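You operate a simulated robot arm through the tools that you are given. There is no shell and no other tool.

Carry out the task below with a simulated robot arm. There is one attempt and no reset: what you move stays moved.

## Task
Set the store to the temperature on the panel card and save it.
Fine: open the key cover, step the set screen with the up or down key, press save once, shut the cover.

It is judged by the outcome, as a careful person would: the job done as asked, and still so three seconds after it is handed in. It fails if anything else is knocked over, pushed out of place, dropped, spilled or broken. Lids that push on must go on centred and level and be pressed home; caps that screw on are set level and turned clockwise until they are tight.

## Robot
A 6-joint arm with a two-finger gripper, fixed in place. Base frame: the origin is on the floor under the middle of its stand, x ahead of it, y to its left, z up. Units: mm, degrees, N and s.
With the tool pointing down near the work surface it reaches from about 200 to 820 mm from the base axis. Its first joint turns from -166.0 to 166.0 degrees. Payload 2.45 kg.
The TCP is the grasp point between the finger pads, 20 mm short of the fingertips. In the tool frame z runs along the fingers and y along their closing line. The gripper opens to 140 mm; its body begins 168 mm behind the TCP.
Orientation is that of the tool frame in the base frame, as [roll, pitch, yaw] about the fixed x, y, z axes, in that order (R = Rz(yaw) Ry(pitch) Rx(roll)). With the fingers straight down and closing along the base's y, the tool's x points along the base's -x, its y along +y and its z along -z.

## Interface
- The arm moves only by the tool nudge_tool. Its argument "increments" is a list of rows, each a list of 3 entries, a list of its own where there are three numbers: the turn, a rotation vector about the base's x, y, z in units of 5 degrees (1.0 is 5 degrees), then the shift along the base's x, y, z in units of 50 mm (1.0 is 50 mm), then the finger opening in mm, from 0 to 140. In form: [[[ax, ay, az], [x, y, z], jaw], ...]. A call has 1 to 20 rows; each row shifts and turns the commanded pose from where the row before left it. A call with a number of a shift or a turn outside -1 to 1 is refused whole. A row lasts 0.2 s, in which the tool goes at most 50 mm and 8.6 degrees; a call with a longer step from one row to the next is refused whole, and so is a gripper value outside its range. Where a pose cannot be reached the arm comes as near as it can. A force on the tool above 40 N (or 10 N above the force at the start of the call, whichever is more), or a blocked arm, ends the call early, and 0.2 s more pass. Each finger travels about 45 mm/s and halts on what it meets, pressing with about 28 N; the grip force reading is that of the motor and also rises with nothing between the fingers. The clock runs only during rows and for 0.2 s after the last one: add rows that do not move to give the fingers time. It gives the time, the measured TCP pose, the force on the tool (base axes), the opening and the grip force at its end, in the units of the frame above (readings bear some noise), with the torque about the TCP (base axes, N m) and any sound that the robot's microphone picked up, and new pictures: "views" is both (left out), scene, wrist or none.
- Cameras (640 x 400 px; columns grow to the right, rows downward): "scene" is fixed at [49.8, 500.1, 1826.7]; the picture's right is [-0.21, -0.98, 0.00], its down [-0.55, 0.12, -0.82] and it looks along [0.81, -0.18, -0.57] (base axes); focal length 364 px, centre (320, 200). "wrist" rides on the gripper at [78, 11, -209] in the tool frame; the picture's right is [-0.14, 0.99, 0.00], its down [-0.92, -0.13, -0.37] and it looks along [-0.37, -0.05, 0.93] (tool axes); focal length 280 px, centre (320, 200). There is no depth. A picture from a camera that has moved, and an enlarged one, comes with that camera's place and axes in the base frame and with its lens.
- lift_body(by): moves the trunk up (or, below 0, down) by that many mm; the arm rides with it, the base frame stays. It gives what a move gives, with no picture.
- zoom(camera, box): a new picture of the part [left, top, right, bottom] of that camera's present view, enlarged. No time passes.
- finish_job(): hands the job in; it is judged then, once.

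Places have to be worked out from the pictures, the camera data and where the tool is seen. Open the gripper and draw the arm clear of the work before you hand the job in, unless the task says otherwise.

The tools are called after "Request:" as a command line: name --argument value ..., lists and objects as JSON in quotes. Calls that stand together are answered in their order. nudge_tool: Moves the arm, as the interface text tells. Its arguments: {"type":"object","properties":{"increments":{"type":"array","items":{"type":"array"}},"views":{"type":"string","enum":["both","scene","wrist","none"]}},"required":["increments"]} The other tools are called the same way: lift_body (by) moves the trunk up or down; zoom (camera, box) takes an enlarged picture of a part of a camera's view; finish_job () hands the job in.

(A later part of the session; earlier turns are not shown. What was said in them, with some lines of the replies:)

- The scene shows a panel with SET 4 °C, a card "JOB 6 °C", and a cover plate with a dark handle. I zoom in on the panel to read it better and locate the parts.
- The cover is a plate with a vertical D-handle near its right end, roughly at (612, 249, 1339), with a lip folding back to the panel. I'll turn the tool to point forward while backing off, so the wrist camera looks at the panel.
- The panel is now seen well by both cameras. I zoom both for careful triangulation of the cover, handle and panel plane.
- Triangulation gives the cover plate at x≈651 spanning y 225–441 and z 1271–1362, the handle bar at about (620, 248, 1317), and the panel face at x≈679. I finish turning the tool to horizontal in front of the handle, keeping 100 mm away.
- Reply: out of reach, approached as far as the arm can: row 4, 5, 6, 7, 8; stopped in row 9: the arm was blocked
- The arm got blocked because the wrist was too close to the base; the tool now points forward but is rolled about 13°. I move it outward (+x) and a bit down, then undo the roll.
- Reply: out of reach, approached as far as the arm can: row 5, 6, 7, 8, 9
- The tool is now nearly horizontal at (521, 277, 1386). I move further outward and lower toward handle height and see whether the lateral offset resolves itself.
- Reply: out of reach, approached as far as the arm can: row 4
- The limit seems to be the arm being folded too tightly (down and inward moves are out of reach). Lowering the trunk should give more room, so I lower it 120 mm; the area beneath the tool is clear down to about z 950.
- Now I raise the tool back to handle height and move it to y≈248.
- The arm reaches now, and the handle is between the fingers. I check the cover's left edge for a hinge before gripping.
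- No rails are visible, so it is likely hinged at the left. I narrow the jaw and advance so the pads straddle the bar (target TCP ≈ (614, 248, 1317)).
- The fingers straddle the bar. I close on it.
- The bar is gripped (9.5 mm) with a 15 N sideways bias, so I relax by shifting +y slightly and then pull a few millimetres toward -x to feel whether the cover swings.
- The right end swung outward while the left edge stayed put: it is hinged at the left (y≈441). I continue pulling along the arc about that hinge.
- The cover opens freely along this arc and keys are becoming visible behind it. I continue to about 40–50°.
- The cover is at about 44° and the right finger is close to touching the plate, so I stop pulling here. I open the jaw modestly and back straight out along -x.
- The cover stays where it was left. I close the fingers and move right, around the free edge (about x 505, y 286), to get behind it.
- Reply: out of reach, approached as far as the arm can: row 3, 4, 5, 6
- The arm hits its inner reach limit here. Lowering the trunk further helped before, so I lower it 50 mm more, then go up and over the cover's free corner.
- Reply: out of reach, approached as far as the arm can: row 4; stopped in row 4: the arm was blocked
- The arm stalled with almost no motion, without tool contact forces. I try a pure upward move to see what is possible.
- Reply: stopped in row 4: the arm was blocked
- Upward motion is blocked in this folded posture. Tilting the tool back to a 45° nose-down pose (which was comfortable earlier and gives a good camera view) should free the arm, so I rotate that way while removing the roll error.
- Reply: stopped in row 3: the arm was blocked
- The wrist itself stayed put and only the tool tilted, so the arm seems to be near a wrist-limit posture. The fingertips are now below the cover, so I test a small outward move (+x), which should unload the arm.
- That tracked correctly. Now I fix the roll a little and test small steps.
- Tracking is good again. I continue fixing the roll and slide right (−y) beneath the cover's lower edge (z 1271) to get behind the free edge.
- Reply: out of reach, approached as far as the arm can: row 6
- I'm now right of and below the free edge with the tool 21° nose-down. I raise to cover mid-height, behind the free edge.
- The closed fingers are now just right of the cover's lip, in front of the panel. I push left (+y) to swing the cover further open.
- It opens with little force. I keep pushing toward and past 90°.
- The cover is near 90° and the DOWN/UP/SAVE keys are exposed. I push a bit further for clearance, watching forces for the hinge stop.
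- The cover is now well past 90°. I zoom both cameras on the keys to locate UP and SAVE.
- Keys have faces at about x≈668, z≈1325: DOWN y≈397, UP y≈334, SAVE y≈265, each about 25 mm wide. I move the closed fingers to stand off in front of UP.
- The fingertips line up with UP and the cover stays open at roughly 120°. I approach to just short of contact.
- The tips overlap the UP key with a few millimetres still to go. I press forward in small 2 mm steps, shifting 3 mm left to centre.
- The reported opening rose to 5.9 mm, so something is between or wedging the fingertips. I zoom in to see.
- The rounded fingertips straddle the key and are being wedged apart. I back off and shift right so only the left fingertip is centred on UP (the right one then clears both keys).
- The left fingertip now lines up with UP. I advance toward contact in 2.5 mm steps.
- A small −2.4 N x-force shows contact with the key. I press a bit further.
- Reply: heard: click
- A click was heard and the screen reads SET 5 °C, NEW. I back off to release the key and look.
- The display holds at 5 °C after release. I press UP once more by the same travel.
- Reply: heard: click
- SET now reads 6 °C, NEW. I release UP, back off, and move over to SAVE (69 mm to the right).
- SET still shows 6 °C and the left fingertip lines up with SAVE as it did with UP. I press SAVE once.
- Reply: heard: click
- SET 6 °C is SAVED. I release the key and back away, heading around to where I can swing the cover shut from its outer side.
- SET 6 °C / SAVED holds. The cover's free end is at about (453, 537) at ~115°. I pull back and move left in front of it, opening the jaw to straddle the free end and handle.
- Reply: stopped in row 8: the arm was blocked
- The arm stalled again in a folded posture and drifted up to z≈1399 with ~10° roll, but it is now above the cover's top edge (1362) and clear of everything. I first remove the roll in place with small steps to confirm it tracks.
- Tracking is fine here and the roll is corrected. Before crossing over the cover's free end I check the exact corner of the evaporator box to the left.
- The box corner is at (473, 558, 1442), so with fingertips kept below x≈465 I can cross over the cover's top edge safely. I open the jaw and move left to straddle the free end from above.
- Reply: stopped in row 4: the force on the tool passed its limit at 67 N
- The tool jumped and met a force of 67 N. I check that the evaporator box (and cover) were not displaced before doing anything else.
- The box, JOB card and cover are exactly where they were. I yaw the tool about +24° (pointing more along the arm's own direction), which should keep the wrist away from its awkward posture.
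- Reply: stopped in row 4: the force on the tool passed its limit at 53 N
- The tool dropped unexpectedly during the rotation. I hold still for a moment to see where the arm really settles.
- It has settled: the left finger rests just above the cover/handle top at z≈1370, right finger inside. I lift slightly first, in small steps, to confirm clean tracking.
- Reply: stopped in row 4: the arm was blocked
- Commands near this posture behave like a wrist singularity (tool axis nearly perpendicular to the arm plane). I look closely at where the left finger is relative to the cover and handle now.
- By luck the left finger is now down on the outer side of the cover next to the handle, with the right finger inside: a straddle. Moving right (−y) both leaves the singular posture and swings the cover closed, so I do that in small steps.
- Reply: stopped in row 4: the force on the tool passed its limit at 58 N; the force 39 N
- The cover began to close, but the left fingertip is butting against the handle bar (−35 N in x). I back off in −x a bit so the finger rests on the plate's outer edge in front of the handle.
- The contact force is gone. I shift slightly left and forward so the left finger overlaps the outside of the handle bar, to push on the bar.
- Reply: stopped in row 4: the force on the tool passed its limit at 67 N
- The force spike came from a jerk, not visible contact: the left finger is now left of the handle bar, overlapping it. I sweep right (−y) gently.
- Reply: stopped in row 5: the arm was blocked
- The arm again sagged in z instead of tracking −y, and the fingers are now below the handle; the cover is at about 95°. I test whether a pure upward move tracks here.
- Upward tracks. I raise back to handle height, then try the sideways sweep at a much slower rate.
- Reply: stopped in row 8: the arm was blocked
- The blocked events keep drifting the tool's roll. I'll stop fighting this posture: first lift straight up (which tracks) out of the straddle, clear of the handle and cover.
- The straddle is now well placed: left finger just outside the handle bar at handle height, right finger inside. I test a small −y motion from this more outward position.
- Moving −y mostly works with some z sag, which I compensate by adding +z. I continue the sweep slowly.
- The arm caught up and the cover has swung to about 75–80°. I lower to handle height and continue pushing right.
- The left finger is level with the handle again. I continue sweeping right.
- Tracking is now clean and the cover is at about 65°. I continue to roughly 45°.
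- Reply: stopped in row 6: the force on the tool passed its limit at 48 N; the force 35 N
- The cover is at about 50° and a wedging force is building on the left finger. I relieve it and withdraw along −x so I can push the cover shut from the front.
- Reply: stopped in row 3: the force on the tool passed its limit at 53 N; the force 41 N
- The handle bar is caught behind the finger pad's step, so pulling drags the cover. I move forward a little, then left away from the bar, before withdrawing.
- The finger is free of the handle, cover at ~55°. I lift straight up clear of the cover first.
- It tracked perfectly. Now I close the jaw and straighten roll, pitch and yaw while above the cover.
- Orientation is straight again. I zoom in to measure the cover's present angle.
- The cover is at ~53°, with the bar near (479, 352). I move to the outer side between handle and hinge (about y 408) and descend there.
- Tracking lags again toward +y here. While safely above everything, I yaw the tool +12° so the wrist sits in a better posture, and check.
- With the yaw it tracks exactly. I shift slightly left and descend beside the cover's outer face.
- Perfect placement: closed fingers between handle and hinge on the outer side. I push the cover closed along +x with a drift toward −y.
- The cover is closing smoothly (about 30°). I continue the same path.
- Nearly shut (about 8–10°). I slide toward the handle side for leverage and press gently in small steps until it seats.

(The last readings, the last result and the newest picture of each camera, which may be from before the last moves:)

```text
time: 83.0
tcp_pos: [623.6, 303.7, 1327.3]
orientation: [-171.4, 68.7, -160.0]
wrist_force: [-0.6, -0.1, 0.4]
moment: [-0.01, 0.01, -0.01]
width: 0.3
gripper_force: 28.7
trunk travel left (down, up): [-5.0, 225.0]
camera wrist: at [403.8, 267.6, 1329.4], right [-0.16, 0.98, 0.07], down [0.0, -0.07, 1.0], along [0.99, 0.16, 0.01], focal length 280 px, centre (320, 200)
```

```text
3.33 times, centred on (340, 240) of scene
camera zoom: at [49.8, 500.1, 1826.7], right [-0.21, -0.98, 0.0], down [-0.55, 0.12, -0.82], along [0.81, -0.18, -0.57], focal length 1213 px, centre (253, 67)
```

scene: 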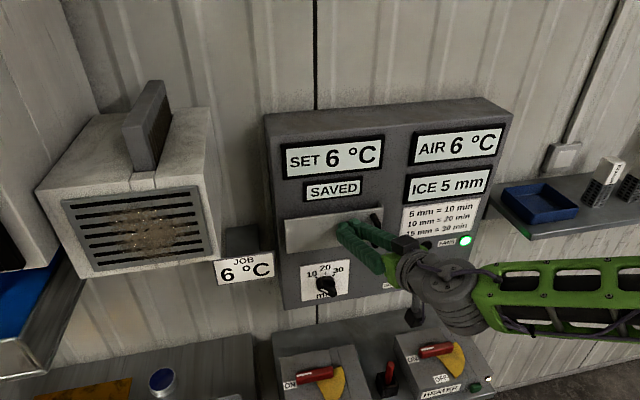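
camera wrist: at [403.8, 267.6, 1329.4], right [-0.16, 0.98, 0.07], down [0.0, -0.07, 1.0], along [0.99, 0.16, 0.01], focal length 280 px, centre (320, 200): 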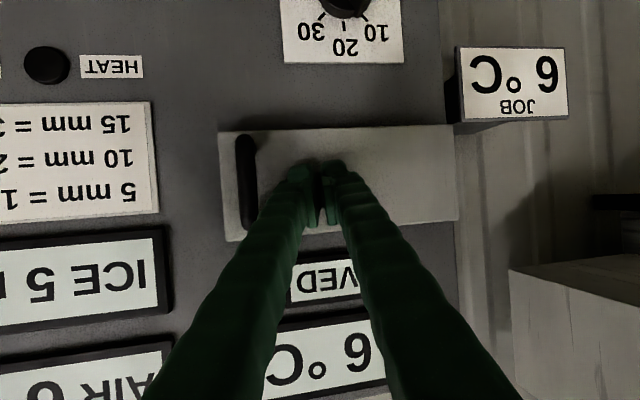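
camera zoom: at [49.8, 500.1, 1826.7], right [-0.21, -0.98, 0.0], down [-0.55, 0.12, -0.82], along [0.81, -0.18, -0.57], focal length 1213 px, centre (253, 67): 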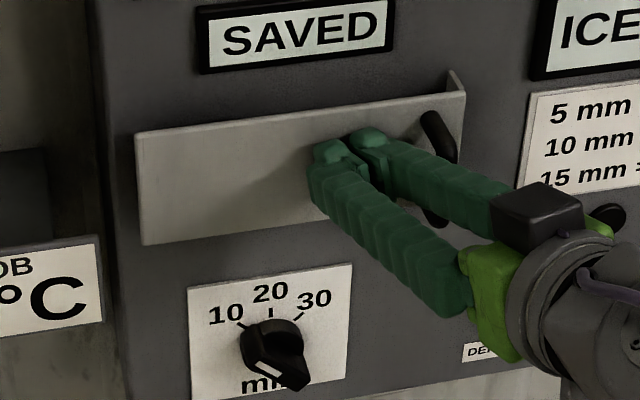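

The corner is back near its original closed position. I press a little further to confirm it is seated by the force.

Request:
nudge_tool --increments '[[[0, 0, 0], [0.04, 0, 0], 0], [[0, 0, 0], [0.04, 0, 0], 0], [[0, 0, 0], [0.03, 0, 0], 0]]' --views "scene"

```text
time: 83.8
tcp_pos: [625.4, 305.4, 1327.9]
orientation: [-171.6, 68.5, -160.0]
wrist_force: [-25.5, -5.1, -5.6]
moment: [0.15, 0.0, -0.26]
width: 0.1
gripper_force: 28.4
trunk travel left (down, up): [-5.0, 225.0]
```

scene: 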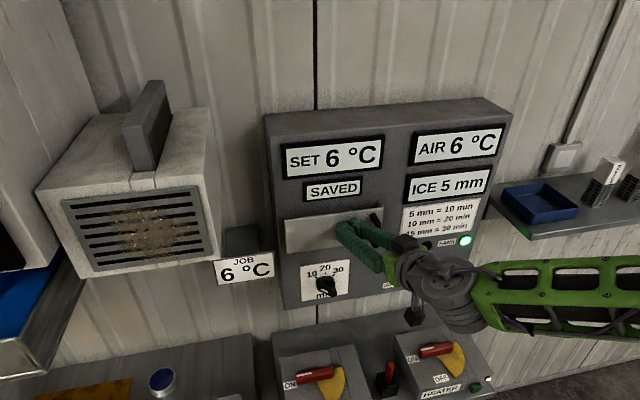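

A firm 25 N reaction at the closed position shows the cover is fully shut. I back straight out and retreat, then open the gripper.

Request:
nudge_tool --increments '[[[0, 0, 0], [-0.15, 0, 0], 0], [[0, 0, 0], [-0.3, 0, 0], 0], [[0, 0, 0], [-0.3, 0, 0], 0], [[0, 0, 0], [-0.4, 0, 0], 0], [[0, 0, 0], [-0.4, 0, 0], 0], [[0, 0, 0], [-0.3, 0, 0.1], 0], [[0, 0, 0], [0, 0, 0], 0]]' --views "both"

Request:
zoom --camera "scene" --box '[260, 110, 420, 310]'

```text
time: 85.5
tcp_pos: [536.6, 304.8, 1334.7]
orientation: [-171.4, 68.7, -159.9]
wrist_force: [-1.1, 0.5, -0.3]
moment: [-0.01, 0.0, 0.06]
width: 0.0
gripper_force: 28.0
trunk travel left (down, up): [-5.0, 225.0]
camera wrist: at [316.1, 267.4, 1334.8], right [-0.16, 0.98, 0.07], down [0.0, -0.07, 1.0], along [0.99, 0.16, 0.01], focal length 280 px, centre (320, 200)
```

scene: 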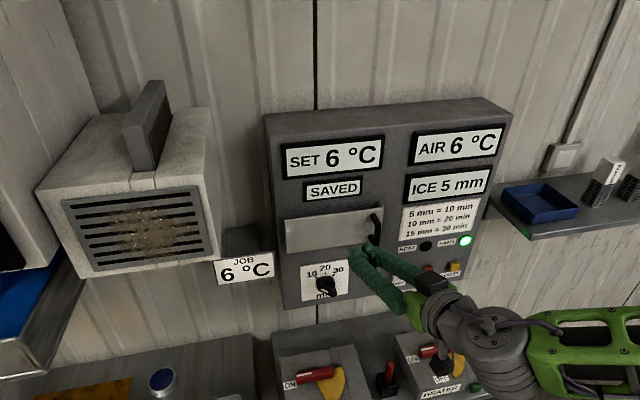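
wrist: 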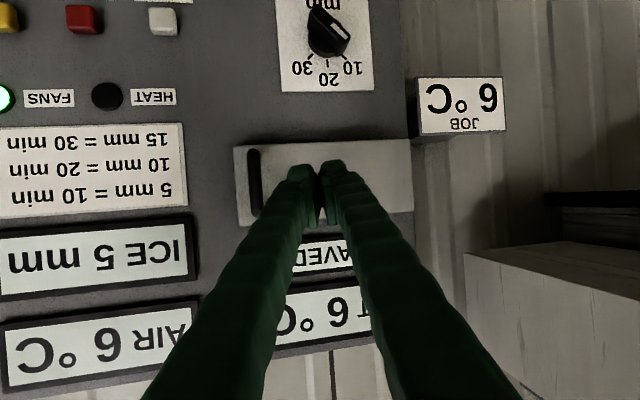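

```text
2.00 times, centred on (340, 210) of scene
camera zoom: at [49.8, 500.1, 1826.7], right [-0.21, -0.98, 0.0], down [-0.55, 0.12, -0.82], along [0.81, -0.18, -0.57], focal length 728 px, centre (280, 180)
```

zoom: 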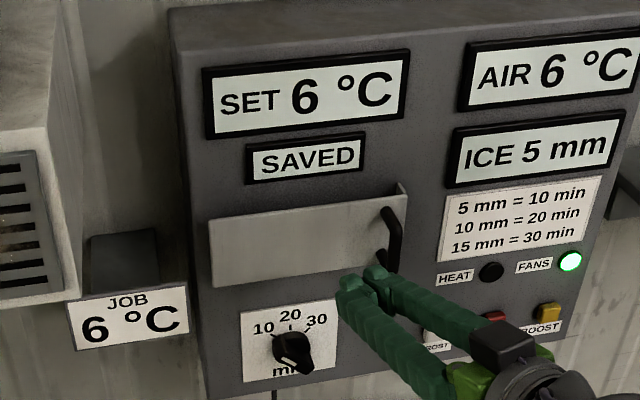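

The cover is shut, the display reads SET 6 °C / SAVED, and everything else looks as before. I retreat further up and back while opening the gripper.

Request:
nudge_tool --increments '[[[0, 0, 0], [-0.2, 0, 0.2], 20], [[0, 0, 0], [-0.2, 0, 0.3], 40], [[0, 0, 0], [-0.1, 0, 0.3], 60], [[0, 0, 0], [0, 0, 0.3], 80], [[0, 0, 0], [0, 0, 0.3], 100], [[0, 0, 0], [0, 0, 0.3], 100], [[0, 0, 0], [0, 0, 0], 100], [[0, 0, 0], [0, 0, 0], 100]]' --views "both"

Request:
zoom --camera "scene" --box '[200, 100, 520, 300]'

Request:
zoom --camera "scene" --box '[260, 160, 420, 260]'

```text
time: 87.2
tcp_pos: [512.7, 305.1, 1419.1]
orientation: [-171.3, 68.8, -159.9]
wrist_force: [0.3, 0.6, 0.0]
moment: [0.04, -0.01, 0.01]
width: 100.0
gripper_force: 0.0
trunk travel left (down, up): [-5.0, 225.0]
camera wrist: at [291.5, 268.3, 1419.4], right [-0.16, 0.98, 0.07], down [0.0, -0.07, 1.0], along [0.99, 0.16, 0.01], focal length 280 px, centre (320, 200)
```

scene: 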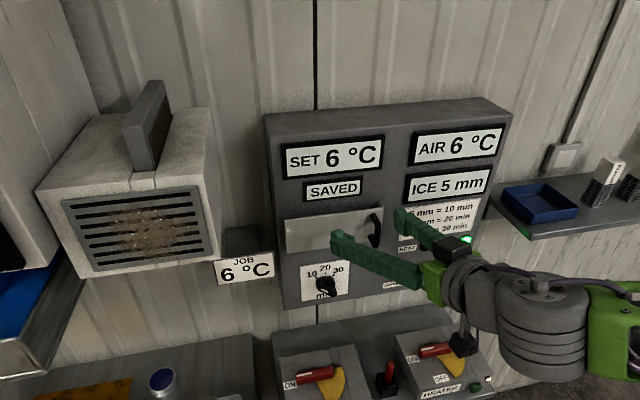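
wrist: 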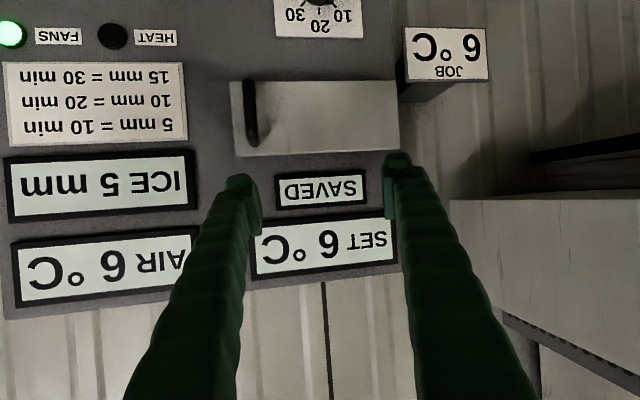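

```text
2.00 times, centred on (360, 200) of scene
camera zoom: at [49.8, 500.1, 1826.7], right [-0.21, -0.98, 0.0], down [-0.55, 0.12, -0.82], along [0.81, -0.18, -0.57], focal length 728 px, centre (240, 200)
```

zoom: 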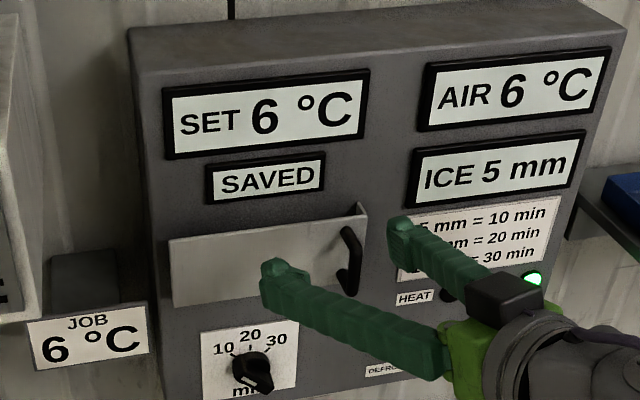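

```text
4.00 times, centred on (340, 210) of scene
camera zoom: at [49.8, 500.1, 1826.7], right [-0.21, -0.98, 0.0], down [-0.55, 0.12, -0.82], along [0.81, -0.18, -0.57], focal length 1456 px, centre (240, 160)
```

zoom: 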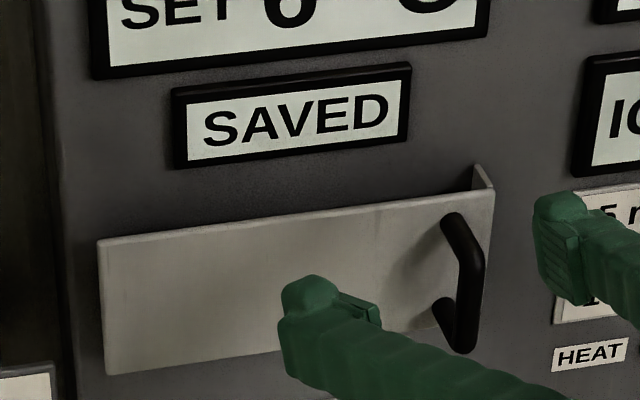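

The cover's corners match the original closed view exactly, SET 6 °C is SAVED, and the knob is unchanged. I draw the arm a little further clear before handing in.

Request:
nudge_tool --increments '[[[0, 0, 0], [-0.1, -0.1, 0.3], 100], [[0, 0, 0], [-0.1, -0.1, 0.3], 100], [[0, 0, 0], [-0.1, -0.1, 0.3], 100], [[0, 0, 0], [-0.1, -0.1, 0.3], 100], [[0, 0, 0], [0, 0, 0], 100], [[0, 0, 0], [0, 0, 0], 100]]' --views "scene"

```text
time: 88.7
tcp_pos: [492.2, 285.1, 1476.8]
orientation: [-171.3, 68.7, -159.9]
wrist_force: [-0.1, 0.9, 0.0]
moment: [0.01, -0.01, -0.02]
width: 100.1
gripper_force: 0.0
trunk travel left (down, up): [-5.0, 225.0]
```

scene: 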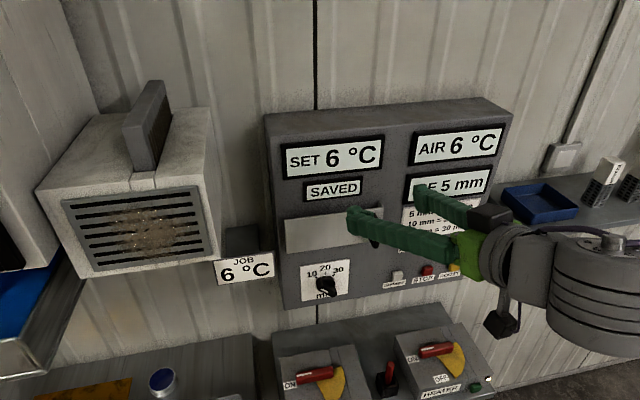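

The display shows SET 6 °C / SAVED, the cover is shut, the gripper is open and the arm is clear, so I hand the job in.

Request:
finish_job

```text
The job is handed in.
```

The store is set to 6 °C, as on the panel card, and saved. I opened the key cover, pressed UP twice (4 to 6 °C), pressed SAVE once and shut the cover.

- **Panel:** The screen reads SET 6 °C and SAVED. After shutting, the cover's corners lined up with the first pictures.
- **Difficulties:** Swinging the cover shut took several attempts because the arm was near its reach limits. The tool met brief forces of up to 67 N along the way. Some of these came from the fingers catching on the cover's handle; I could not pin down the cause of others.
- **Surroundings:** In the pictures the box on the left, the JOB card and the minute knob were where they started. I saw nothing else moved or knocked over.
- **Arm:** The gripper was open and the arm drawn clear when I handed the job in.
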